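You operate a simulated robot arm through the tools that you are given. There is no shell and no other tool. Be economical: measure what you need, move in short steps, check, and stop when the job is done.

The job below is to be done with a simulated two-armed robot. You get a single attempt, and the scene is never put back.

JOB
Wipe up the spill on the top of the short parts bench with the white towel and put it back.

It is judged by the outcome, as a careful person would: the job done as asked, and still so three seconds after it is handed in. It fails if anything else is knocked over, pushed out of place, dropped, spilled or broken. Flat cloth is picked up by pressing the open fingertips on it (5 to 10 N) and closing them slowly along it; thin cloth reads only 2 to 8 mm in the jaws.

ROBOT AND FRAMES
Two 7-joint arms with two-finger parallel grippers on one trunk, on a base that drives. Base frame: it is fixed to the floor where the robot stands at the start and does not move with it; the origin is under the middle of the robot, x ahead of it, y to its left, z up. Units: mm, rad, N and s.
The left shoulder is at the start at [50, 209, 1196], the right one opposite. With the tool pointing down near the work surface each hand reaches from about 100 to 860 mm from the robot's upright axis, wherever it stands, measured 20 degrees to its own side. Payload 4.4 kg a hand.
Tool frame (each hand has its own): the origin (TCP) lies between the finger pads and is the grasp point; the fingertips stand 23 mm ahead of it; z points along the fingers, y is the line along which they close. The gripper opens to 94 mm. The fingers are 38 mm wide and 10 mm thick; the gripper's body (54 by 96 mm) begins 39 mm behind the TCP.
Orientation is told as [roll, pitch, yaw] about the base's x, y, z axes, in that order, counted from this pose: with the fingers straight down and closing along the base's y, the tool's x points along the base's -x, its y along +y and its z along -z.

CONTROLS
- The arms move only by the tool jog_arm. It takes "left_deltas", "right_deltas" or both (then of equal length, played together; a hand with none holds still); each is a list of rows, each a list of 6 numbers: the shift along the tool's x, y, z in mm, then the turn, a rotation vector about the tool's x, y, z in degrees. In form: [[x, y, z, ax, ay, az], ...]. A call has 1 to 10 rows; each row is the pose to reach, as a shift and turn from the pose commanded when the call began, along the tool's axes at that moment. "left_fingers" and "right_fingers" are, for a hand that has rows, the finger opening in mm, from 0 to 94, set as the call begins (left out, the last holds). A row lasts 0.2 s, in which the tool goes at most 50 mm and 0.15 rad; a call with a longer step from one row to the next is refused whole, and so is a gripper value outside its range. A pose out of reach is approached as far as the arm can. The call stops where the force on the tool passes 40 N (or 10 N more than at its start, if that is more) or the arm is blocked; 0.2 s more then pass. The fingers move at their own pace (about 108 mm/s each) and stop on an object; they squeeze with about 35 N. The grip force told is the motor's: it shows also when the fingers shut on nothing. Time passes only in rows, and 0.2 s behind the last, so rows that repeat a pose let the fingers close. It gives the time, the measured TCP pose, the force on the tool (base axes), the opening and the grip force at its end, in the units of the frame above (readings bear some noise), with the torque about the TCP (base axes, N m) and any sound that the robot's microphone picked up.
- Cameras (640 x 400 px; columns grow to the right, rows downward): "scene" is now at [135.2, -4.2, 1357]; the picture's right is [-0.05, -1.00, 0.00], its down [-0.79, 0.04, -0.62] and it looks along [0.62, -0.03, -0.79] (base axes); focal length 259 px, centre (320, 200). "left" rides on the left gripper at [86, -16, -74] in its tool frame; the picture's right is [0.18, 0.98, 0.00], its down [-0.58, 0.11, -0.81] and it looks along [-0.79, 0.15, 0.59] (tool axes); focal length 243 px, centre (320, 200). "right" rides on the right gripper at [86, 16, -74] in its tool frame; the picture's right is [-0.18, 0.98, 0.00], its down [-0.58, -0.11, -0.81] and it looks along [-0.79, -0.15, 0.59] (tool axes); focal length 243 px, centre (320, 200). There is no depth. A picture from a camera that has moved, and an enlarged one, comes with that camera's place and axes in the base frame and with its lens. The place of the scene camera against the robot may be out by one fixed shift of up to 18 mm in any direction.
- get_image(camera): a new picture of that camera. No time passes.
- lift_body(by): slides the trunk up (or, below 0, down) by that many mm; the arms and the scene camera ride with it, the base frame stays. It gives what a move gives, with no picture.
- steer(legs): drives the robot by 1 to 6 legs, each [ahead, left, turn to the left] in mm, mm and rad, along the robot's own axes; the way and the turn of a leg run together, so that a leg with both is an arc; at most 1500 mm and 3.142 rad a leg. The arms and the cameras ride along, it lands a little off, and it stops where it bumps. It gives what a move gives.
- aim_head(pan, tilt): turns the head with the scene camera to pan (to the left, within 1.396 rad either way) and tilt (down, from -0.506 to 1.204), counted from straight ahead of the robot. It gives what a move gives.
- zoom(camera, box): a new picture of the part [left, top, right, bottom] of that camera's present view, enlarged. No time passes.
- job_done(): hands the job in; it is judged then, once.

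Go step by step. Nothing tells you exact positions but the pictures and the camera data: compare them with the known pose of the tool, close in by small moves and look again before you grip or let go. The budget is 120 turns and 92 pictures, counting those below and the enlarged ones. Unless the task says otherwise, let go and move clear before handing in, and close with one line.

The tools are called after ">>>" as name(argument=value, ...) on one line, values as JSON. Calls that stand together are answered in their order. jog_arm: Moves the arms, as the interface text tells. Its arguments: {"type":"object","properties":{"left_deltas":{"type":"array","items":{"type":"array","items":{"type":"number"}}},"left_fingers":{"type":"number"},"right_deltas":{"type":"array","items":{"type":"array","items":{"type":"number"}}},"right_fingers":{"type":"number"}},"required":[]} The other tools are called the same way: lift_body (by) slides the trunk up or down; steer (legs) drives the base; aim_head (pan, tilt) turns the head that bears the scene camera; get_image (camera) takes a picture; zoom (camera, box) takes an enlarged picture of a part of a camera's view; job_done () hands the job in.

At the start:

```text
t: 0.0
left_tool_pos: [617.1, 344.6, 981.7]
left_ee_rot: [0.002, 0.001, 0.001]
left_force: [1.2, -0.5, -0.7]
left_wrist_torque: [-0.02, 0.0, -0.02]
left_opening: 94.1
left_finger_force: 0.1
right_tool_pos: [648.6, -283.8, 1005.9]
right_ee_rot: [0.0, 0.0, 0.0]
right_force: [0.0, -0.4, 0.0]
right_wrist_torque: [-0.02, 0.02, -0.02]
right_opening: 93.7
right_finger_force: 0.0
trunk travel left (down, up): [-275.0, 288.0]
robot x, y, heading: [3.3, 2.7, -0.003]
head pan, tilt: [-0.051, 0.906]
```

scene: 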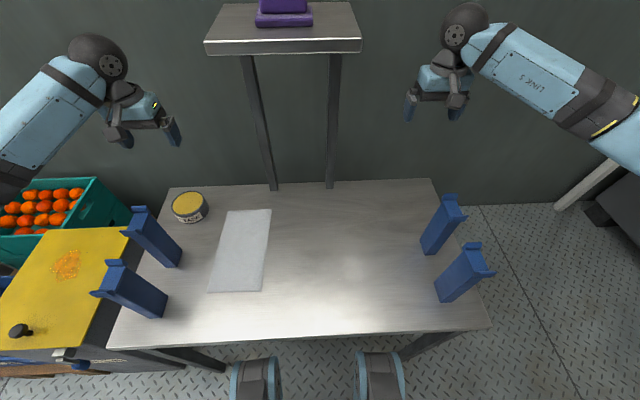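
right: 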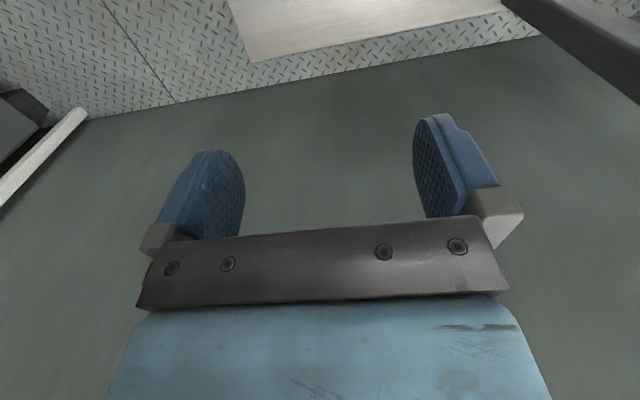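
left: 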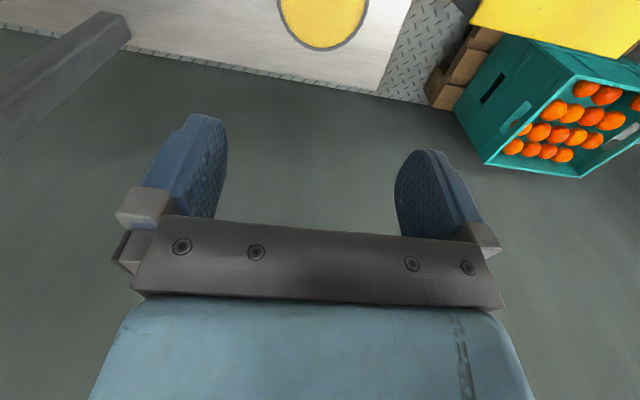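

I see a steel bench with a white towel in front, and a yellow-topped cabinet on the left with an orange patch that may be the spill. I'll look around to identify the benches before moving.

>>> zoom(camera="scene", box=[0, 170, 280, 400])

>>> aim_head(pan=1.0, tilt=0.7)

>>> get_image(camera="scene")

>>> aim_head(pan=-1.0, tilt=0.6)

>>> get_image(camera="scene")

>>> aim_head(pan=0, tilt=0.4)

>>> get_image(camera="scene")

```text
1.74 times, centred on (140, 285) of scene
camera zoom: at [135.2, -4.2, 1357.0], right [-0.05, -1.0, 0.0], down [-0.79, 0.04, -0.62], along [0.62, -0.03, -0.79], focal length 450 px, centre (633, 52)
```

zoom: 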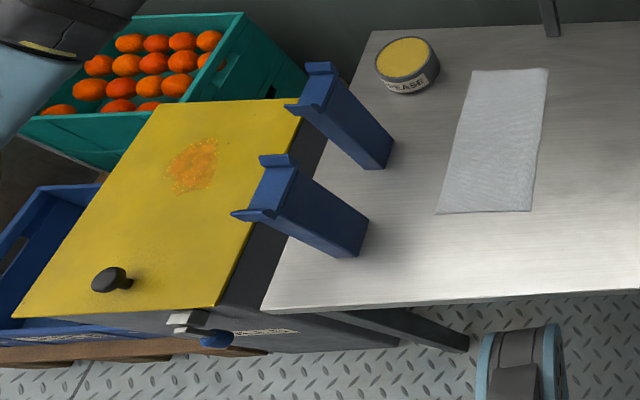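

```text
t: 1.3
left_tool_pos: [618.3, 344.4, 981.8]
left_ee_rot: [-0.001, 0.001, 0.0]
left_force: [-0.5, 0.3, 0.8]
left_wrist_torque: [-0.04, -0.03, 0.02]
left_opening: 94.0
left_finger_force: 0.1
right_tool_pos: [647.2, -284.5, 1006.3]
right_ee_rot: [0.001, 0.0, 0.001]
right_force: [-0.5, -0.4, 0.3]
right_wrist_torque: [-0.02, 0.03, 0.03]
right_opening: 94.0
right_finger_force: 0.0
trunk travel left (down, up): [-275.0, 288.0]
robot x, y, heading: [3.2, -0.3, -0.003]
head pan, tilt: [1.0, 0.7]
```

```text
87 pictures are left
camera scene: at [106.1, 71.0, 1373.6], right [0.84, -0.54, 0.0], down [-0.35, -0.54, -0.76], along [0.41, 0.64, -0.64], focal length 259 px, centre (320, 200)
```

scene: 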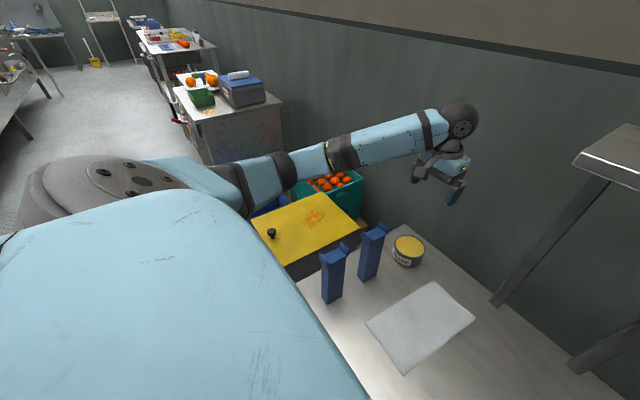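

```text
t: 3.2
left_tool_pos: [616.2, 345.8, 981.9]
left_ee_rot: [-0.001, 0.001, -0.002]
left_force: [-0.1, 0.3, 0.3]
left_wrist_torque: [0.01, -0.04, -0.01]
left_opening: 93.9
left_finger_force: 0.0
right_tool_pos: [648.2, -283.6, 1006.0]
right_ee_rot: [0.001, -0.002, -0.001]
right_force: [-0.2, 0.3, -0.1]
right_wrist_torque: [0.0, -0.01, 0.01]
right_opening: 93.9
right_finger_force: 0.1
trunk travel left (down, up): [-275.0, 288.0]
robot x, y, heading: [1.5, 0.9, -0.0]
head pan, tilt: [-1.0, 0.6]
```

```text
86 pictures are left
camera scene: at [107.9, -74.7, 1382.3], right [-0.84, -0.54, 0.0], down [-0.31, 0.48, -0.83], along [0.45, -0.69, -0.56], focal length 259 px, centre (320, 200)
```

scene: 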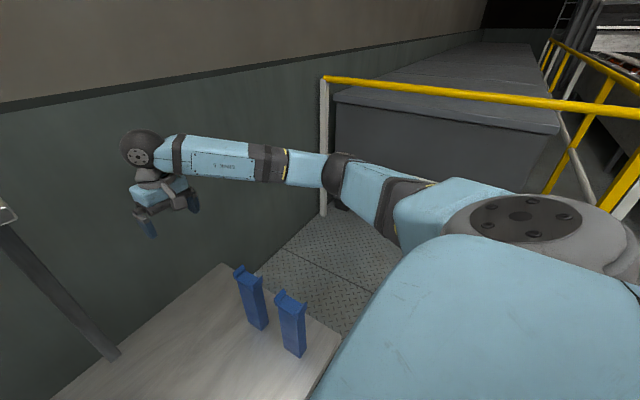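

```text
t: 4.5
left_tool_pos: [617.9, 345.6, 982.2]
left_ee_rot: [-0.001, -0.001, -0.001]
left_force: [-0.3, 0.4, -0.5]
left_wrist_torque: [0.01, -0.02, 0.01]
left_opening: 93.9
left_finger_force: 0.0
right_tool_pos: [648.3, -283.8, 1006.7]
right_ee_rot: [0.0, 0.0, 0.001]
right_force: [-0.1, -0.4, 0.0]
right_wrist_torque: [0.02, 0.0, 0.01]
right_opening: 94.0
right_finger_force: 0.0
trunk travel left (down, up): [-275.0, 288.0]
robot x, y, heading: [-3.4, 0.9, 0.0]
head pan, tilt: [0.0, 0.4]
```

```text
85 pictures are left
camera scene: at [152.7, -0.5, 1400.5], right [0.0, -1.0, 0.0], down [-0.39, 0.0, -0.92], along [0.92, 0.0, -0.39], focal length 259 px, centre (320, 200)
```

scene: 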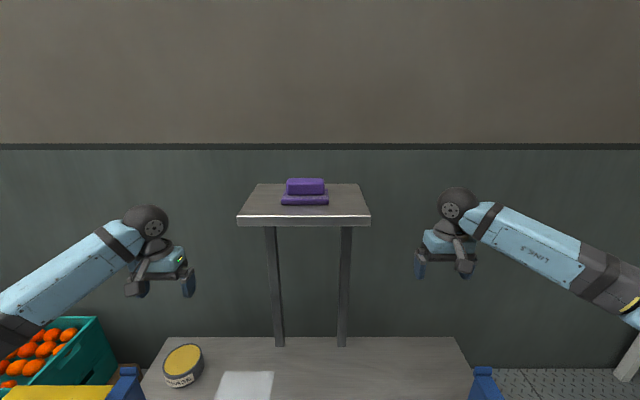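

The room has more benches along the wall to the left, one possibly with its own spill. I'll zoom in on them.

>>> aim_head(pan=1.39, tilt=0.35)

>>> get_image(camera="scene")

>>> zoom(camera="scene", box=[220, 60, 460, 210])

>>> zoom(camera="scene", box=[0, 60, 240, 210])

```text
t: 6.0
left_tool_pos: [618.1, 345.2, 981.3]
left_ee_rot: [-0.001, 0.001, 0.0]
left_force: [-1.2, 0.1, 0.3]
left_wrist_torque: [0.01, 0.03, -0.03]
left_opening: 93.9
left_finger_force: 0.0
right_tool_pos: [649.1, -283.2, 1006.7]
right_ee_rot: [-0.001, 0.0, 0.001]
right_force: [0.7, 0.3, 0.2]
right_wrist_torque: [0.0, -0.02, 0.01]
right_opening: 94.0
right_finger_force: 0.0
trunk travel left (down, up): [-275.0, 288.0]
robot x, y, heading: [2.0, 3.1, 0.002]
head pan, tilt: [1.389, 0.351]
```

```text
84 pictures are left
camera scene: at [77.0, 91.2, 1405.0], right [0.98, -0.18, 0.0], down [-0.06, -0.34, -0.94], along [0.17, 0.92, -0.34], focal length 259 px, centre (320, 200)
```

scene: 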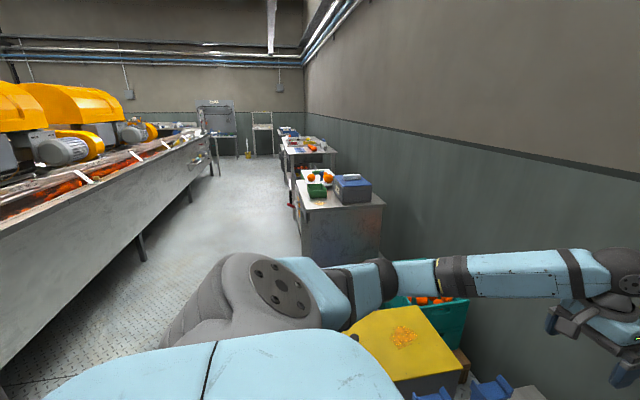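

```text
2.67 times, centred on (340, 135) of scene
camera zoom: at [77.0, 91.2, 1405.0], right [0.98, -0.18, 0.0], down [-0.06, -0.34, -0.94], along [0.17, 0.92, -0.34], focal length 691 px, centre (267, 373)
```

zoom: 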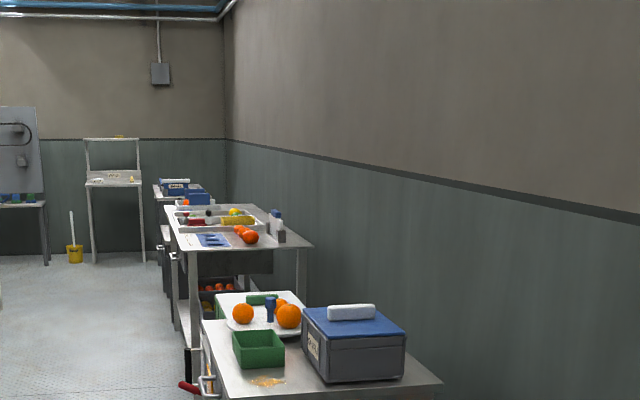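

```text
2.67 times, centred on (120, 135) of scene
camera zoom: at [77.0, 91.2, 1405.0], right [0.98, -0.18, 0.0], down [-0.06, -0.34, -0.94], along [0.17, 0.92, -0.34], focal length 691 px, centre (853, 373)
```

zoom: 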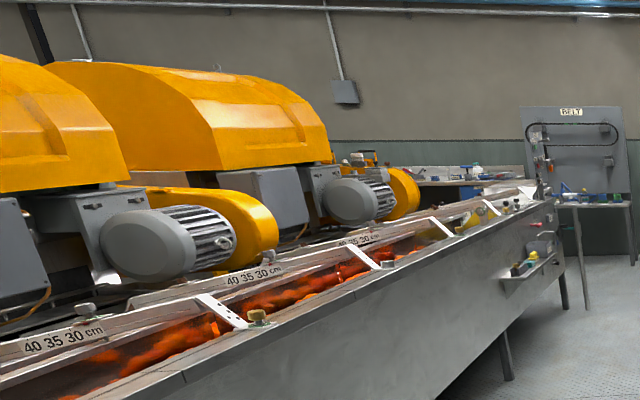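

There are two orange patches: one on the yellow cabinet, one on the bench further left that also has white things on it. I'll read any labels before deciding.

>>> zoom(camera="scene", box=[260, 150, 420, 270])

>>> zoom(camera="scene", box=[240, 90, 340, 160])

>>> aim_head(pan=0.5, tilt=1.1)

>>> get_image(camera="scene")

>>> zoom(camera="scene", box=[80, 100, 320, 260])

```text
3.33 times, centred on (340, 210) of scene
camera zoom: at [77.0, 91.2, 1405.0], right [0.98, -0.18, 0.0], down [-0.06, -0.34, -0.94], along [0.17, 0.92, -0.34], focal length 863 px, centre (253, 167)
```

zoom: 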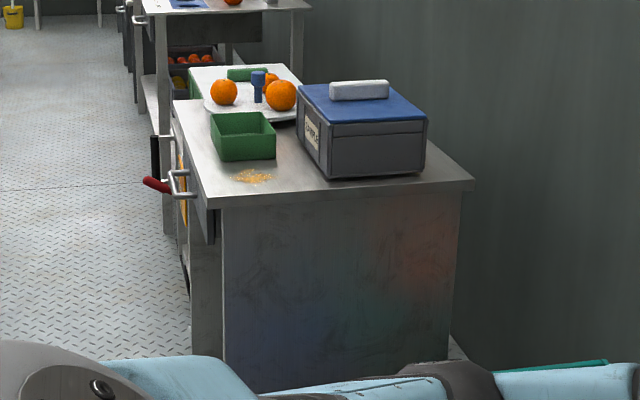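

```text
5.71 times, centred on (290, 125) of scene
camera zoom: at [77.0, 91.2, 1405.0], right [0.98, -0.18, 0.0], down [-0.06, -0.34, -0.94], along [0.17, 0.92, -0.34], focal length 1480 px, centre (491, 629)
```

zoom: 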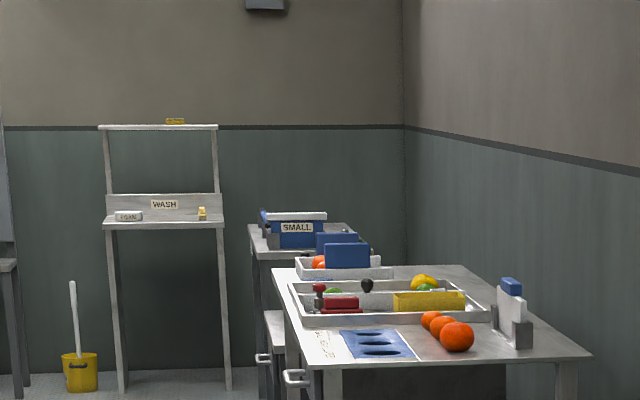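

```text
t: 7.2
left_tool_pos: [618.1, 345.3, 981.0]
left_ee_rot: [0.0, 0.001, 0.001]
left_force: [-1.0, -0.1, -1.1]
left_wrist_torque: [0.0, -0.02, -0.01]
left_opening: 94.2
left_finger_force: 0.1
right_tool_pos: [647.9, -282.5, 1006.4]
right_ee_rot: [0.0, 0.0, -0.001]
right_force: [-0.2, -1.0, -0.3]
right_wrist_torque: [0.01, -0.01, 0.0]
right_opening: 94.0
right_finger_force: 0.0
trunk travel left (down, up): [-275.0, 288.0]
robot x, y, heading: [-0.1, 3.3, -0.002]
head pan, tilt: [0.499, 1.1]
```

```text
79 pictures are left
camera scene: at [115.5, 29.9, 1343.7], right [0.48, -0.88, 0.0], down [-0.78, -0.43, -0.45], along [0.4, 0.22, -0.89], focal length 259 px, centre (320, 200)
```

scene: 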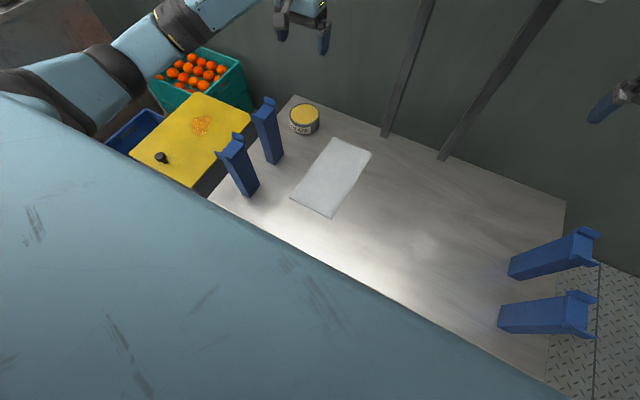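

```text
2.50 times, centred on (200, 180) of scene
camera zoom: at [115.5, 29.9, 1343.7], right [0.48, -0.88, 0.0], down [-0.78, -0.43, -0.45], along [0.4, 0.22, -0.89], focal length 647 px, centre (620, 250)
```

zoom: 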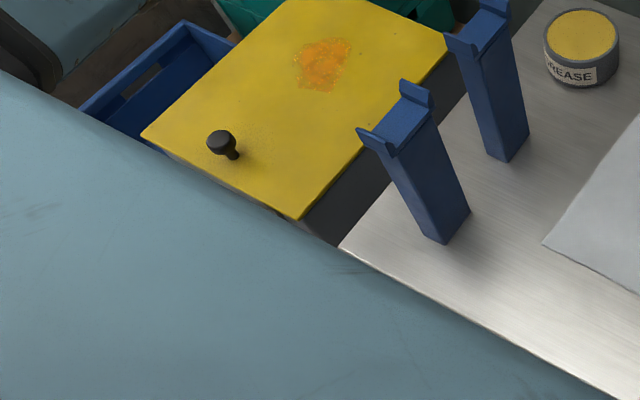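

I need the label text on the box on the far bench and on the yellow cabinet's front. I'll zoom harder.

>>> aim_head(pan=1.39, tilt=0.35)

>>> zoom(camera="scene", box=[310, 165, 378, 208])

>>> zoom(camera="scene", box=[295, 165, 350, 215])

```text
t: 8.4
left_tool_pos: [618.5, 345.7, 981.8]
left_ee_rot: [-0.002, 0.0, 0.0]
left_force: [-0.6, 0.3, 0.9]
left_wrist_torque: [-0.01, 0.04, -0.01]
left_opening: 93.8
left_finger_force: 0.0
right_tool_pos: [650.6, -283.1, 1006.1]
right_ee_rot: [-0.001, 0.0, -0.001]
right_force: [-0.5, 0.0, -0.6]
right_wrist_torque: [0.01, -0.01, 0.02]
right_opening: 94.1
right_finger_force: 0.1
trunk travel left (down, up): [-275.0, 288.0]
robot x, y, heading: [2.1, 2.0, -0.003]
head pan, tilt: [1.389, 0.351]
```

```text
9.30 times, centred on (344, 186) of scene
camera zoom: at [77.0, 91.2, 1405.0], right [0.98, -0.18, 0.0], down [-0.06, -0.34, -0.94], along [0.17, 0.92, -0.34], focal length 2409 px, centre (97, 326)
```

zoom: 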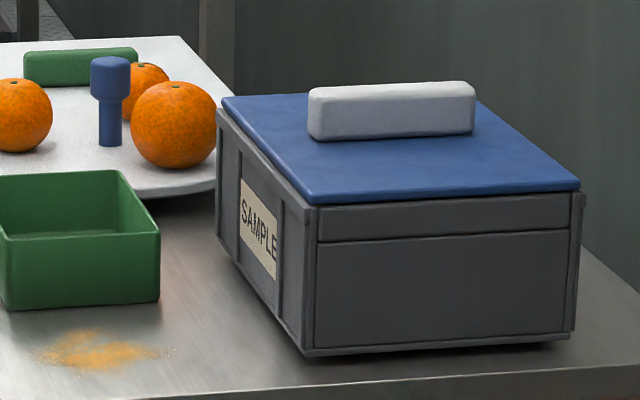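

```text
8.00 times, centred on (322, 190) of scene
camera zoom: at [77.0, 91.2, 1405.0], right [0.98, -0.18, 0.0], down [-0.06, -0.34, -0.94], along [0.17, 0.92, -0.34], focal length 2072 px, centre (300, 280)
```

zoom: 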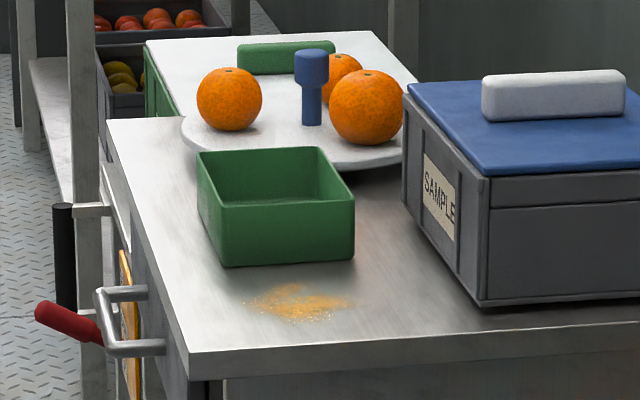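

The left bench is a "SAMPLE" bench, so probably not the target. I'll inspect the bench in front for a spill and read the yellow cabinet's front label.

>>> steer(legs=[[-150, 0, 0]])

>>> aim_head(pan=0.6, tilt=0.8)

>>> get_image(camera="scene")

>>> aim_head(pan=0.0, tilt=0.8)

>>> zoom(camera="scene", box=[140, 130, 500, 355])

>>> zoom(camera="scene", box=[0, 200, 240, 400])

```text
t: 9.8
left_tool_pos: [467.0, 346.3, 981.6]
left_ee_rot: [0.0, 0.001, 0.0]
left_force: [-0.4, -0.1, 0.7]
left_wrist_torque: [-0.02, 0.01, 0.02]
left_opening: 93.8
left_finger_force: 0.0
right_tool_pos: [498.9, -282.5, 1007.0]
right_ee_rot: [0.002, 0.0, 0.002]
right_force: [-0.3, -0.4, 0.0]
right_wrist_torque: [0.01, 0.0, -0.01]
right_opening: 93.9
right_finger_force: 0.0
trunk travel left (down, up): [-275.0, 288.0]
robot x, y, heading: [-149.3, -4.1, 0.004]
head pan, tilt: [1.389, 0.351]
```

```text
t: 10.9
left_tool_pos: [467.7, 346.3, 982.4]
left_ee_rot: [0.0, -0.001, 0.002]
left_force: [0.0, -0.2, -0.2]
left_wrist_torque: [0.01, 0.02, 0.0]
left_opening: 94.4
left_finger_force: 0.1
right_tool_pos: [499.5, -281.6, 1006.0]
right_ee_rot: [0.001, 0.001, 0.002]
right_force: [0.4, 0.6, -0.7]
right_wrist_torque: [-0.03, 0.0, -0.01]
right_opening: 94.1
right_finger_force: 0.1
trunk travel left (down, up): [-275.0, 288.0]
robot x, y, heading: [-152.1, 0.3, -0.001]
head pan, tilt: [0.6, 0.799]
```

```text
75 pictures are left
camera scene: at [-23.1, 45.4, 1365.4], right [0.57, -0.82, 0.0], down [-0.59, -0.41, -0.7], along [0.57, 0.4, -0.72], focal length 259 px, centre (320, 200)
```

scene: 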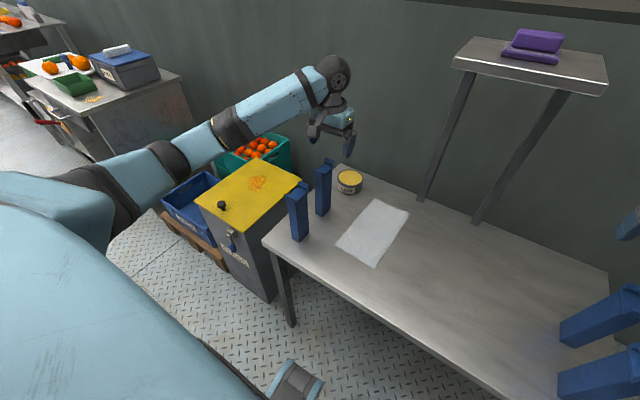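

```text
t: 11.9
left_tool_pos: [467.7, 347.8, 981.2]
left_ee_rot: [-0.002, 0.0, 0.003]
left_force: [0.1, -0.2, -0.5]
left_wrist_torque: [0.06, 0.03, 0.05]
left_opening: 94.0
left_finger_force: 0.0
right_tool_pos: [499.7, -282.1, 1006.0]
right_ee_rot: [0.001, 0.0, 0.001]
right_force: [0.0, 0.0, 0.0]
right_wrist_torque: [0.0, -0.02, 0.01]
right_opening: 94.1
right_finger_force: 0.1
trunk travel left (down, up): [-275.0, 288.0]
robot x, y, heading: [-149.8, -1.9, 0.0]
head pan, tilt: [0.0, 0.799]
```

```text
1.78 times, centred on (320, 242) of scene
camera zoom: at [-8.9, -0.2, 1365.4], right [0.0, -1.0, 0.0], down [-0.72, 0.0, -0.7], along [0.7, 0.0, -0.72], focal length 460 px, centre (320, 124)
```

zoom: 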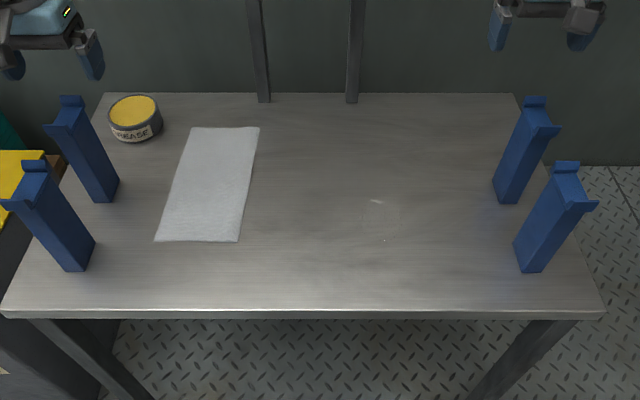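

```text
2.00 times, centred on (120, 300) of scene
camera zoom: at [-8.9, -0.2, 1365.4], right [0.0, -1.0, 0.0], down [-0.72, 0.0, -0.7], along [0.7, 0.0, -0.72], focal length 518 px, centre (720, 0)
```

zoom: 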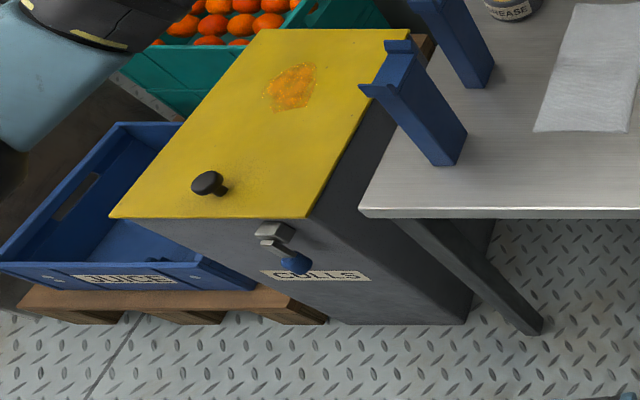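

The yellow box is a "CULLS" bin, so it isn't a parts bench. The steel bench (grease tin, blue stands) shows a faint clear wet spot right of the towel. I'll look closer.

>>> zoom(camera="scene", box=[290, 210, 450, 310])

>>> zoom(camera="scene", box=[210, 180, 330, 270])

```text
4.00 times, centred on (370, 260) of scene
camera zoom: at [-8.9, -0.2, 1365.4], right [0.0, -1.0, 0.0], down [-0.72, 0.0, -0.7], along [0.7, 0.0, -0.72], focal length 1036 px, centre (120, -40)
```

zoom: 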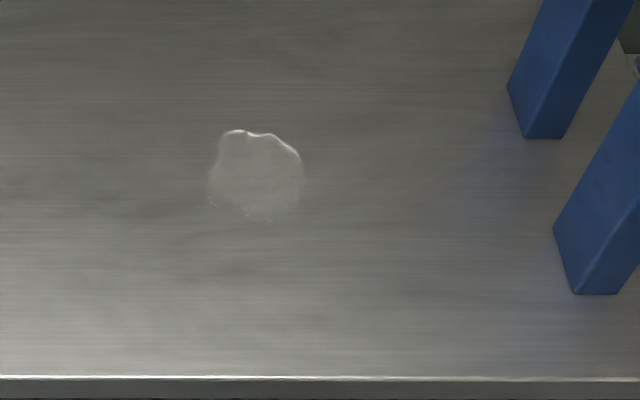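

```text
4.44 times, centred on (270, 225) of scene
camera zoom: at [-8.9, -0.2, 1365.4], right [0.0, -1.0, 0.0], down [-0.72, 0.0, -0.7], along [0.7, 0.0, -0.72], focal length 1151 px, centre (542, 89)
```

zoom: 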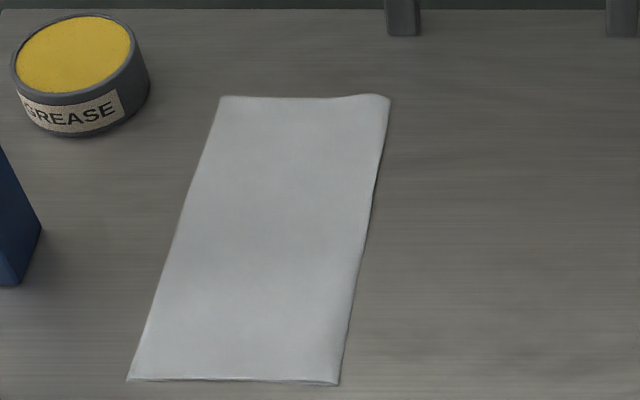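

The clear spill is on this bench at about x 361–436, y −130…−62. The towel is flat at x 357–607, y 120–250, and the bench top is at z≈727. I'll move the right hand aside and bring the left hand above the towel's right edge.

>>> jog_arm(left_deltas=[[0, -45, 15, 0, 0, 0], [-5, -90, 35, 0, 0, 0], [-10, -135, 65, 0, 0, 0], [-12, -175, 100, 0, 0, 0], [-13, -206, 135, 0, 0, 0], [-13, -206, 140, 0, 0, 0]], right_deltas=[[0, -30, 0, 0, 0, 0], [0, -60, 0, 0, 0, 0], [0, -90, 0, 0, 0, 0], [0, -120, 0, 0, 0, 0], [0, -150, 0, 0, 0, 0], [0, -150, 0, 0, 0, 0]], left_fingers=60)

>>> get_image(camera="scene")

>>> get_image(camera="left")

```text
refused: row 3 steps farther than a row can; nothing moved
```

```text
70 pictures are left
camera scene: at [-8.9, -0.2, 1365.4], right [0.0, -1.0, 0.0], down [-0.72, 0.0, -0.7], along [0.7, 0.0, -0.72], focal length 259 px, centre (320, 200)
```

scene: 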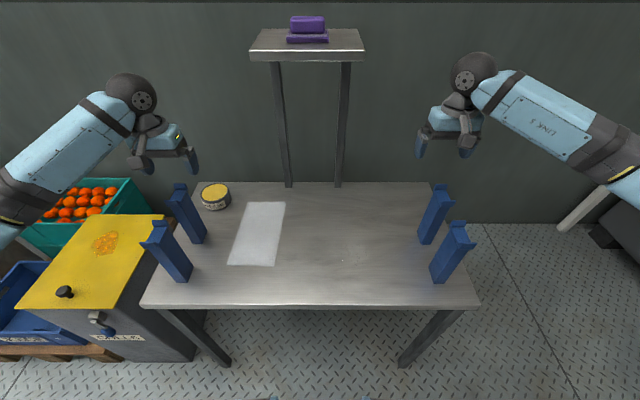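

```text
69 pictures are left
camera left: at [381.8, 330.2, 1056.8], right [-0.19, 0.98, 0.0], down [0.58, 0.11, 0.81], along [0.79, 0.15, -0.59], focal length 243 px, centre (320, 200)
```

left: 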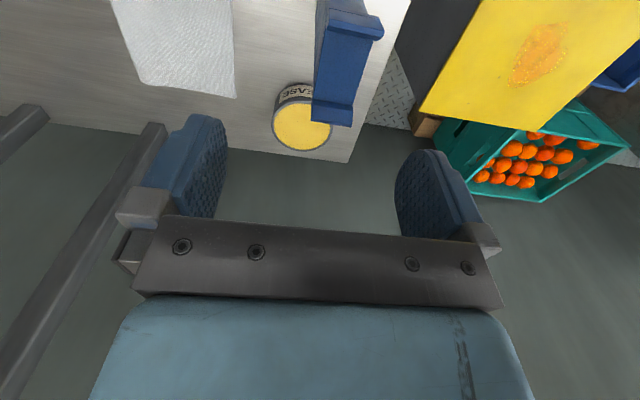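

That call was refused for step length, so nothing moved; I'll use smaller steps.

>>> jog_arm(left_deltas=[[0, -40, 10, 0, 0, 0], [-3, -80, 25, 0, 0, 0], [-6, -118, 45, 0, 0, 0], [-9, -152, 70, 0, 0, 0], [-11, -180, 98, 0, 0, 0], [-13, -200, 120, 0, 0, 0], [-13, -206, 140, 0, 0, 0]], right_deltas=[[0, -30, 0, 0, 0, 0], [0, -60, 0, 0, 0, 0], [0, -90, 0, 0, 0, 0], [0, -120, 0, 0, 0, 0], [0, -150, 0, 0, 0, 0], [0, -150, 0, 0, 0, 0], [0, -150, 0, 0, 0, 0]], left_fingers=60)

>>> get_image(camera="scene")

>>> get_image(camera="left")

```text
t: 13.5
left_tool_pos: [476.8, 134.4, 847.7]
left_ee_rot: [0.003, -0.007, -0.002]
left_force: [0.1, -0.2, 0.3]
left_wrist_torque: [0.01, 0.02, 0.0]
left_opening: 60.0
left_finger_force: 0.0
right_tool_pos: [494.3, -436.8, 1008.6]
right_ee_rot: [0.006, -0.005, 0.001]
right_force: [-1.2, 0.4, 0.3]
right_wrist_torque: [-0.03, -0.01, 0.0]
right_opening: 93.9
right_finger_force: 0.1
trunk travel left (down, up): [-275.0, 288.0]
robot x, y, heading: [-149.3, -1.9, 0.003]
head pan, tilt: [0.0, 0.799]
```

```text
68 pictures are left
camera scene: at [-16.7, -6.1, 1366.9], right [0.0, -1.0, -0.01], down [-0.71, 0.0, -0.7], along [0.7, 0.0, -0.71], focal length 259 px, centre (320, 200)
```

scene: 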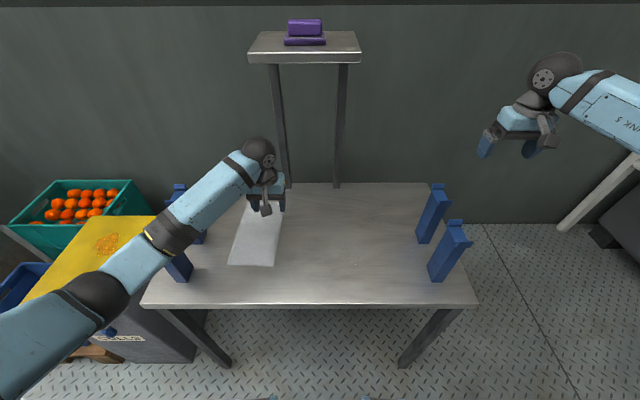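

```text
67 pictures are left
camera left: at [389.5, 119.0, 921.3], right [-0.18, 0.98, 0.0], down [0.58, 0.11, 0.81], along [0.8, 0.15, -0.58], focal length 243 px, centre (320, 200)
```

left: 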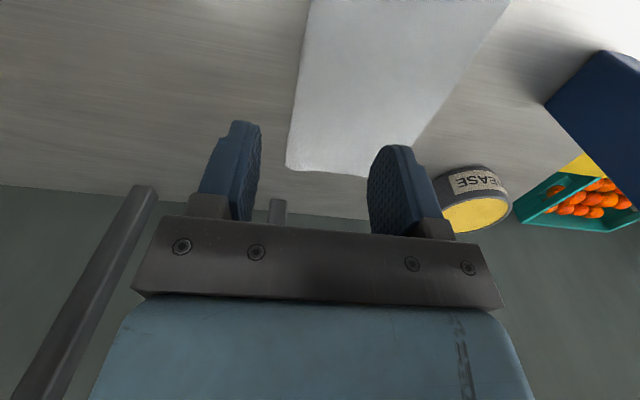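

The forearm crosses above the left blue stands. I'll shift the base 200 mm right so the arm approaches from clear of them, and serve the spill better too.

>>> steer(legs=[[0, -200, 0]])

>>> jog_arm(left_deltas=[[0, 45, 0, 0, 0, 0], [0, 90, 0, 0, 0, 0], [0, 135, 0, 0, 0, 0], [0, 180, 0, 0, 0, 0], [0, 210, 0, 0, 0, 0], [0, 210, 20, 0, 0, 0], [0, 210, 40, 0, 0, 0]], left_fingers=50)

>>> get_image(camera="scene")

>>> get_image(camera="left")

```text
t: 15.9
left_tool_pos: [480.6, -60.5, 841.4]
left_ee_rot: [0.0, 0.001, 0.002]
left_force: [0.4, -0.4, -0.5]
left_wrist_torque: [0.01, -0.03, 0.02]
left_opening: 59.9
left_finger_force: 0.0
right_tool_pos: [500.0, -632.7, 1006.0]
right_ee_rot: [0.0, -0.001, 0.001]
right_force: [-0.1, -0.7, -0.6]
right_wrist_torque: [0.01, -0.01, -0.02]
right_opening: 94.1
right_finger_force: 0.1
trunk travel left (down, up): [-275.0, 288.0]
robot x, y, heading: [-150.4, -200.1, 0.002]
head pan, tilt: [0.0, 0.799]
```

```text
t: 17.5
left_tool_pos: [481.7, 150.5, 801.0]
left_ee_rot: [0.0, 0.001, 0.002]
left_force: [-0.4, 0.3, -0.3]
left_wrist_torque: [-0.02, 0.02, -0.02]
left_opening: 49.9
left_finger_force: 0.1
right_tool_pos: [499.7, -631.8, 1006.7]
right_ee_rot: [0.001, -0.001, 0.002]
right_force: [0.8, 0.0, -0.5]
right_wrist_torque: [0.01, -0.01, -0.03]
right_opening: 94.1
right_finger_force: 0.0
trunk travel left (down, up): [-275.0, 288.0]
robot x, y, heading: [-152.1, -201.3, 0.002]
head pan, tilt: [0.0, 0.799]
```

```text
66 pictures are left
camera scene: at [-8.5, -199.7, 1365.4], right [0.0, -1.0, 0.0], down [-0.72, 0.0, -0.7], along [0.7, 0.0, -0.72], focal length 259 px, centre (320, 200)
```

scene: 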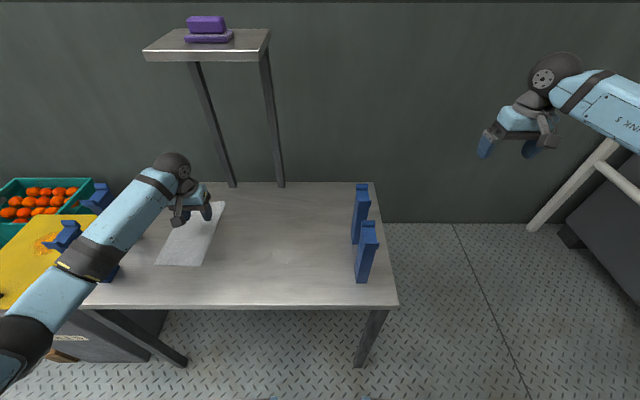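

```text
65 pictures are left
camera left: at [395.3, 134.9, 876.2], right [-0.19, 0.98, 0.0], down [0.58, 0.11, 0.81], along [0.79, 0.15, -0.59], focal length 243 px, centre (320, 200)
```

left: 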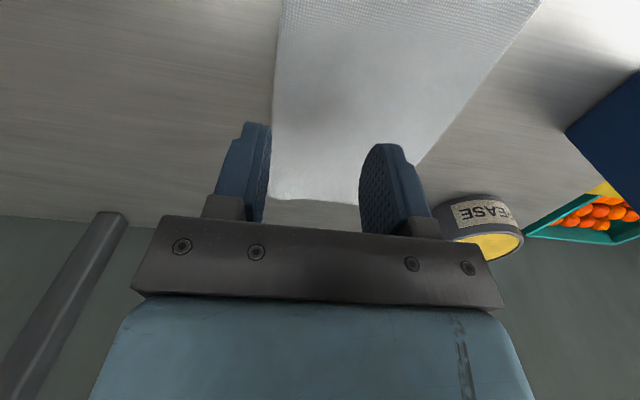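

The edge of the towel is at y≈123, so I'll centre at y≈160 with a 40 mm opening so both fingertips land on cloth, and go down close.

>>> jog_arm(left_deltas=[[0, 9, 15, 0, 0, 0], [0, 9, 30, 0, 0, 0], [0, 9, 38, 0, 0, 0], [0, 9, 42, 0, 0, 0]], left_fingers=40)

>>> get_image(camera="left")

>>> aim_head(pan=0.5, tilt=0.8)

>>> get_image(camera="scene")

```text
t: 18.5
left_tool_pos: [480.9, 160.6, 758.7]
left_ee_rot: [0.0, 0.0, 0.003]
left_force: [0.0, 0.1, -0.1]
left_wrist_torque: [0.0, 0.02, -0.04]
left_opening: 40.1
left_finger_force: 0.1
right_tool_pos: [500.3, -632.7, 1006.6]
right_ee_rot: [-0.001, 0.0, 0.002]
right_force: [-0.3, 0.0, -0.9]
right_wrist_torque: [0.02, -0.01, 0.01]
right_opening: 93.9
right_finger_force: 0.1
trunk travel left (down, up): [-275.0, 288.0]
robot x, y, heading: [-146.9, -201.2, -0.002]
head pan, tilt: [0.0, 0.799]
```

```text
64 pictures are left
camera left: at [394.9, 143.7, 833.6], right [-0.19, 0.98, 0.0], down [0.58, 0.11, 0.81], along [0.79, 0.15, -0.59], focal length 243 px, centre (320, 200)
```

left: 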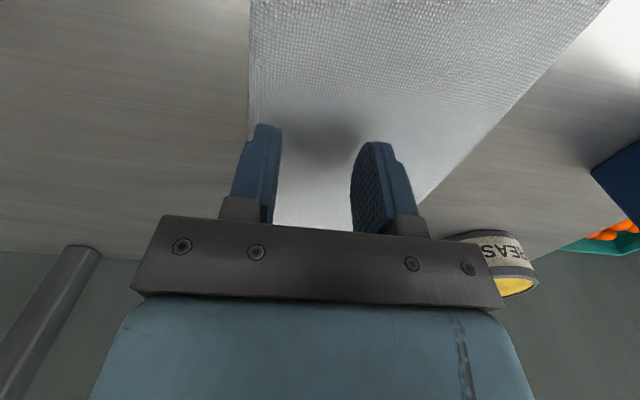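

```text
t: 19.4
left_tool_pos: [480.5, 159.5, 759.3]
left_ee_rot: [0.0, 0.0, 0.003]
left_force: [-0.3, -0.7, -1.0]
left_wrist_torque: [-0.01, 0.02, 0.02]
left_opening: 40.1
left_finger_force: 0.0
right_tool_pos: [499.3, -632.4, 1006.0]
right_ee_rot: [0.001, 0.0, 0.003]
right_force: [-0.9, -0.6, 0.6]
right_wrist_torque: [0.01, 0.0, 0.0]
right_opening: 94.0
right_finger_force: 0.0
trunk travel left (down, up): [-275.0, 288.0]
robot x, y, heading: [-151.4, -200.8, 0.004]
head pan, tilt: [0.499, 0.799]
```

```text
63 pictures are left
camera scene: at [-18.4, -161.4, 1365.4], right [0.48, -0.88, 0.0], down [-0.63, -0.34, -0.7], along [0.61, 0.33, -0.72], focal length 259 px, centre (320, 200)
```

scene: 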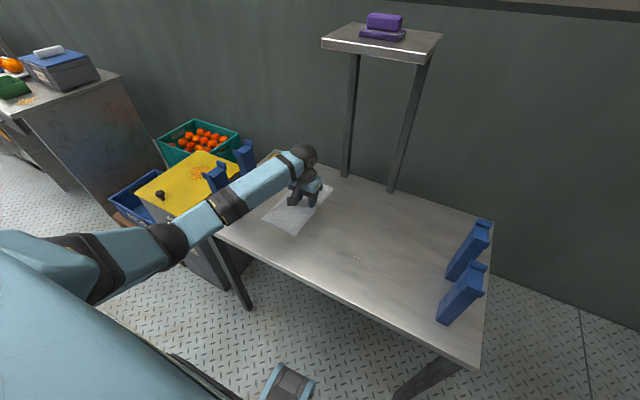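

The hand is just above the cloth with no contact yet. I'll press down in small steps.

>>> jog_arm(left_deltas=[[0, 0, 2, 0, 0, 0], [0, 0, 4, 0, 0, 0], [0, 0, 4, 0, 0, 0]])

>>> jog_arm(left_deltas=[[0, 0, 2, 0, 0, 0], [0, 0, 3, 0, 0, 0], [0, 0, 3, 0, 0, 0]])

```text
t: 20.2
left_tool_pos: [479.7, 159.8, 755.0]
left_ee_rot: [-0.001, 0.0, 0.001]
left_force: [-0.3, -0.6, 0.0]
left_wrist_torque: [0.01, 0.04, -0.03]
left_opening: 40.0
left_finger_force: 0.1
right_tool_pos: [500.8, -631.7, 1005.5]
right_ee_rot: [0.0, 0.0, 0.002]
right_force: [1.3, -0.7, -0.2]
right_wrist_torque: [0.01, 0.01, -0.02]
right_opening: 93.7
right_finger_force: 0.0
trunk travel left (down, up): [-275.0, 288.0]
robot x, y, heading: [-149.5, -199.3, 0.002]
head pan, tilt: [0.499, 0.799]
```

```text
t: 21.0
left_tool_pos: [480.3, 159.9, 752.3]
left_ee_rot: [0.0, 0.001, 0.002]
left_force: [-0.3, 0.1, -0.2]
left_wrist_torque: [-0.02, 0.01, -0.03]
left_opening: 40.2
left_finger_force: 0.1
right_tool_pos: [501.1, -631.5, 1006.7]
right_ee_rot: [0.0, 0.001, 0.003]
right_force: [-0.7, -0.2, -0.1]
right_wrist_torque: [-0.03, 0.0, -0.01]
right_opening: 94.0
right_finger_force: 0.1
trunk travel left (down, up): [-275.0, 288.0]
robot x, y, heading: [-149.3, -197.3, 0.003]
head pan, tilt: [0.499, 0.799]
```

>>> jog_arm(left_deltas=[[0, 0, 2, 0, 0, 0], [0, 0, 3, 0, 0, 0], [0, 0, 3, 0, 0, 0]])

>>> jog_arm(left_deltas=[[0, 0, 2, 0, 0, 0], [0, 0, 2, 0, 0, 0]])

>>> get_image(camera="left")

```text
t: 21.8
left_tool_pos: [480.3, 159.8, 749.3]
left_ee_rot: [-0.001, 0.0, 0.002]
left_force: [0.2, 0.6, -0.1]
left_wrist_torque: [0.02, 0.03, 0.0]
left_opening: 40.0
left_finger_force: 0.3
right_tool_pos: [500.8, -632.2, 1006.3]
right_ee_rot: [0.0, 0.001, 0.001]
right_force: [0.4, 0.0, -0.4]
right_wrist_torque: [-0.04, 0.0, -0.02]
right_opening: 94.0
right_finger_force: 0.0
trunk travel left (down, up): [-275.0, 288.0]
robot x, y, heading: [-151.0, -202.2, 0.002]
head pan, tilt: [0.499, 0.799]
```

```text
t: 22.4
left_tool_pos: [480.3, 159.9, 747.8]
left_ee_rot: [0.0, -0.001, 0.0]
left_force: [0.3, -0.5, -0.1]
left_wrist_torque: [-0.03, 0.0, -0.01]
left_opening: 39.9
left_finger_force: 0.1
right_tool_pos: [500.9, -632.1, 1005.7]
right_ee_rot: [0.0, 0.0, 0.002]
right_force: [-0.1, 0.1, -0.1]
right_wrist_torque: [0.0, -0.01, 0.01]
right_opening: 94.1
right_finger_force: 0.1
trunk travel left (down, up): [-275.0, 288.0]
robot x, y, heading: [-148.2, -201.8, 0.003]
head pan, tilt: [0.499, 0.799]
```

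```text
62 pictures are left
camera left: at [394.7, 143.7, 822.5], right [-0.19, 0.98, 0.0], down [0.58, 0.11, 0.81], along [0.79, 0.15, -0.59], focal length 243 px, centre (320, 200)
```

left: 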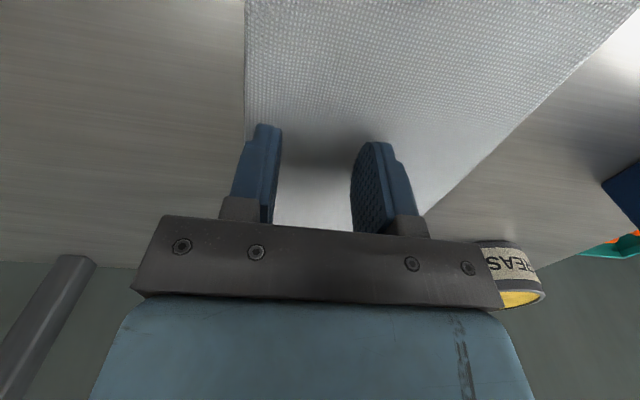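

>>> jog_arm(left_deltas=[[0, 0, 2, 0, 0, 0], [0, 0, 4, 0, 0, 0], [0, 0, 4, 0, 0, 0]])

>>> jog_arm(left_deltas=[[0, 0, 1, 0, 0, 0], [0, 0, 2, 0, 0, 0], [0, 0, 3, 0, 0, 0], [0, 0, 3, 0, 0, 0]])

```text
t: 23.2
left_tool_pos: [479.6, 160.4, 744.6]
left_ee_rot: [0.001, -0.002, 0.002]
left_force: [1.6, 1.3, 9.6]
left_wrist_torque: [-0.01, -0.03, 0.0]
left_opening: 40.5
left_finger_force: 0.0
right_tool_pos: [499.2, -631.9, 1006.5]
right_ee_rot: [0.0, 0.0, 0.002]
right_force: [-1.2, 0.6, 1.0]
right_wrist_torque: [-0.02, 0.0, 0.02]
right_opening: 93.8
right_finger_force: 0.0
trunk travel left (down, up): [-275.0, 288.0]
robot x, y, heading: [-149.9, -199.0, -0.001]
head pan, tilt: [0.499, 0.799]
```

```text
t: 24.2
left_tool_pos: [480.4, 159.7, 744.2]
left_ee_rot: [0.001, -0.006, 0.002]
left_force: [3.6, 6.6, 34.4]
left_wrist_torque: [-0.23, 0.16, 0.02]
left_opening: 39.6
left_finger_force: 0.1
right_tool_pos: [497.9, -632.2, 1008.1]
right_ee_rot: [0.0, -0.004, 0.002]
right_force: [-0.3, 0.4, -0.3]
right_wrist_torque: [-0.01, 0.01, 0.04]
right_opening: 93.9
right_finger_force: 0.0
trunk travel left (down, up): [-275.0, 288.0]
robot x, y, heading: [-150.8, -199.7, -0.003]
head pan, tilt: [0.499, 0.799]
```

Contact is at TCP z≈745; I'm at 34 N, so I'll back off 3 mm to about 9 N and close slowly.

>>> jog_arm(left_deltas=[[0, 0, -3, 0, 0, 0], [0, 0, -3, 0, 0, 0]])

>>> jog_arm(left_deltas=[[0, 0, 0, 0, 0, 0], [0, 0, 0, 0, 0, 0]], left_fingers=30)

>>> jog_arm(left_deltas=[[0, 0, 0, 0, 0, 0], [0, 0, 0, 0, 0, 0]], left_fingers=20)

>>> get_image(camera="left")

```text
t: 24.8
left_tool_pos: [478.3, 159.0, 744.6]
left_ee_rot: [0.002, -0.002, 0.003]
left_force: [3.6, 2.0, 23.7]
left_wrist_torque: [-0.12, 0.01, 0.01]
left_opening: 39.8
left_finger_force: 0.0
right_tool_pos: [497.6, -632.3, 1008.0]
right_ee_rot: [0.002, -0.002, 0.002]
right_force: [0.0, 0.0, 1.0]
right_wrist_torque: [-0.01, -0.01, 0.01]
right_opening: 94.0
right_finger_force: 0.1
trunk travel left (down, up): [-275.0, 288.0]
robot x, y, heading: [-146.0, -198.8, 0.01]
head pan, tilt: [0.499, 0.799]
```

```text
t: 25.4
left_tool_pos: [479.1, 158.3, 744.9]
left_ee_rot: [0.003, -0.003, 0.002]
left_force: [-2.2, -0.9, 21.1]
left_wrist_torque: [-0.12, 0.06, -0.03]
left_opening: 29.3
left_finger_force: 0.0
right_tool_pos: [497.4, -632.7, 1006.7]
right_ee_rot: [0.001, -0.002, 0.004]
right_force: [0.4, -0.5, -1.1]
right_wrist_torque: [-0.01, -0.01, -0.01]
right_opening: 94.1
right_finger_force: 0.0
trunk travel left (down, up): [-275.0, 288.0]
robot x, y, heading: [-150.8, -200.3, 0.003]
head pan, tilt: [0.499, 0.799]
```

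```text
t: 26.0
left_tool_pos: [479.0, 158.2, 745.7]
left_ee_rot: [0.001, -0.003, 0.001]
left_force: [-2.6, -2.8, 18.3]
left_wrist_torque: [-0.15, 0.1, -0.05]
left_opening: 20.1
left_finger_force: 0.5
right_tool_pos: [499.5, -633.3, 1006.8]
right_ee_rot: [0.002, -0.002, 0.001]
right_force: [0.0, 0.4, 0.0]
right_wrist_torque: [0.05, 0.03, 0.01]
right_opening: 93.7
right_finger_force: 0.0
trunk travel left (down, up): [-275.0, 288.0]
robot x, y, heading: [-152.6, -198.4, 0.005]
head pan, tilt: [0.499, 0.799]
```

```text
61 pictures are left
camera left: at [393.7, 142.6, 819.8], right [-0.19, 0.98, 0.0], down [0.58, 0.11, 0.81], along [0.79, 0.15, -0.59], focal length 243 px, centre (320, 200)
```

left: 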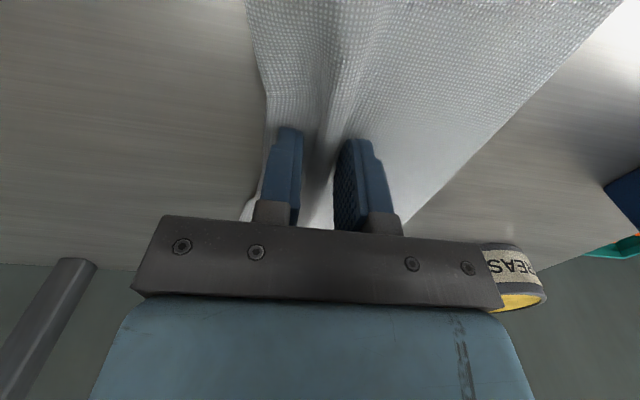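

The cloth is bunching nicely. I'll ease off another millimetre and close the rest of the way.

>>> jog_arm(left_deltas=[[0, 0, -1, 0, 0, 0], [0, 0, -1, 0, 0, 0]], left_fingers=10)

>>> jog_arm(left_deltas=[[0, 0, 0, 0, 0, 0], [0, 0, 0, 0, 0, 0], [0, 0, -1, 0, 0, 0]], left_fingers=0)

>>> get_image(camera="left")

```text
t: 26.6
left_tool_pos: [480.8, 159.9, 744.5]
left_ee_rot: [-0.001, -0.002, 0.001]
left_force: [-2.1, -0.2, 11.0]
left_wrist_torque: [-0.03, 0.01, -0.01]
left_opening: 10.0
left_finger_force: 0.3
right_tool_pos: [499.5, -632.1, 1006.9]
right_ee_rot: [0.0, -0.003, 0.002]
right_force: [0.2, -0.2, -0.1]
right_wrist_torque: [-0.01, -0.04, 0.03]
right_opening: 93.9
right_finger_force: 0.2
trunk travel left (down, up): [-275.0, 288.0]
robot x, y, heading: [-146.6, -199.4, 0.003]
head pan, tilt: [0.499, 0.799]
```

```text
t: 27.4
left_tool_pos: [479.2, 160.6, 746.3]
left_ee_rot: [-0.001, -0.001, 0.001]
left_force: [-0.1, 0.9, 2.9]
left_wrist_torque: [0.03, -0.02, 0.02]
left_opening: 6.7
left_finger_force: 34.9
right_tool_pos: [499.9, -632.9, 1006.9]
right_ee_rot: [0.001, -0.001, 0.001]
right_force: [-0.1, -0.2, -1.1]
right_wrist_torque: [0.01, -0.01, 0.0]
right_opening: 93.7
right_finger_force: 0.1
trunk travel left (down, up): [-275.0, 288.0]
robot x, y, heading: [-151.3, -198.8, -0.002]
head pan, tilt: [0.499, 0.799]
```

```text
60 pictures are left
camera left: at [394.7, 143.3, 820.4], right [-0.19, 0.98, 0.0], down [0.58, 0.11, 0.81], along [0.79, 0.15, -0.59], focal length 243 px, centre (320, 200)
```

left: 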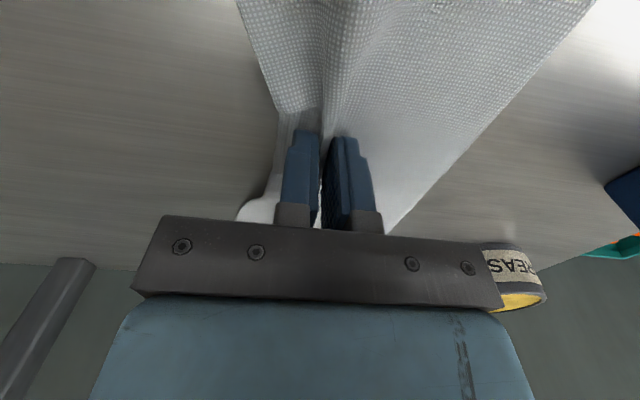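

The towel is held (6.7 mm, 35 N). I'll drag it flat towards the spill, stopping just short of it.

>>> jog_arm(left_deltas=[[5, -15, -3, 0, 0, 0], [15, -35, -3, 0, 0, 0], [28, -60, -3, 0, 0, 0], [42, -85, -3, 0, 0, 0], [55, -110, -3, 0, 0, 0], [68, -135, -3, 0, 0, 0], [80, -160, -3, 0, 0, 0], [80, -160, -3, 0, 0, 0]])

>>> get_image(camera="left")

>>> aim_head(pan=0.25, tilt=0.85)

>>> get_image(camera="scene")

```text
t: 29.2
left_tool_pos: [399.9, 1.1, 747.6]
left_ee_rot: [0.001, 0.0, 0.003]
left_force: [0.2, -0.5, -0.1]
left_wrist_torque: [-0.01, -0.01, 0.02]
left_opening: 6.7
left_finger_force: 35.0
right_tool_pos: [499.1, -632.0, 1006.5]
right_ee_rot: [0.0, 0.002, 0.001]
right_force: [0.0, 0.3, -0.6]
right_wrist_torque: [-0.01, 0.01, 0.01]
right_opening: 94.0
right_finger_force: 0.1
trunk travel left (down, up): [-275.0, 288.0]
robot x, y, heading: [-145.9, -197.5, -0.005]
head pan, tilt: [0.499, 0.799]
```

```text
59 pictures are left
camera left: at [314.7, -16.5, 822.5], right [-0.19, 0.98, 0.0], down [0.58, 0.11, 0.81], along [0.79, 0.15, -0.59], focal length 243 px, centre (320, 200)
```

left: 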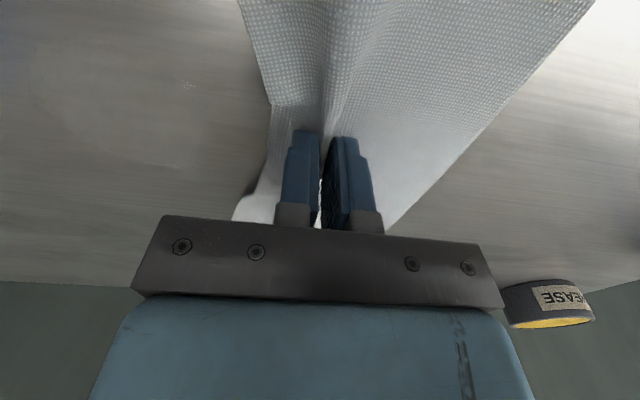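

```text
t: 30.0
left_tool_pos: [399.8, -1.4, 748.0]
left_ee_rot: [-0.001, 0.002, 0.002]
left_force: [0.1, -1.2, 0.4]
left_wrist_torque: [-0.01, 0.01, 0.02]
left_opening: 6.7
left_finger_force: 35.0
right_tool_pos: [499.5, -631.7, 1005.9]
right_ee_rot: [0.0, 0.0, 0.002]
right_force: [0.2, 0.2, -0.6]
right_wrist_torque: [-0.01, 0.01, 0.02]
right_opening: 94.0
right_finger_force: 0.1
trunk travel left (down, up): [-275.0, 288.0]
robot x, y, heading: [-147.1, -198.6, -0.002]
head pan, tilt: [0.25, 0.85]
```

```text
58 pictures are left
camera scene: at [-13.5, -180.6, 1361.4], right [0.25, -0.97, 0.0], down [-0.73, -0.19, -0.66], along [0.64, 0.16, -0.75], focal length 259 px, centre (320, 200)
```

scene: 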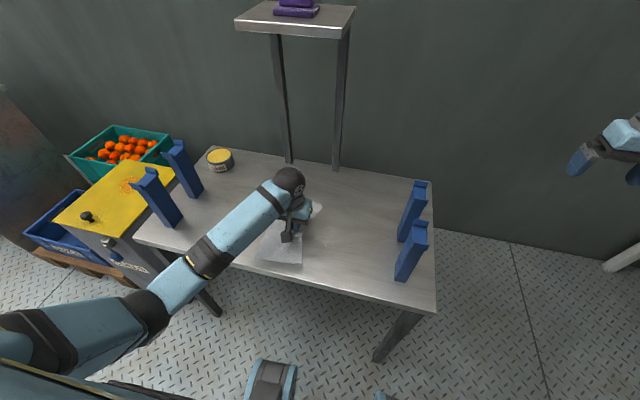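

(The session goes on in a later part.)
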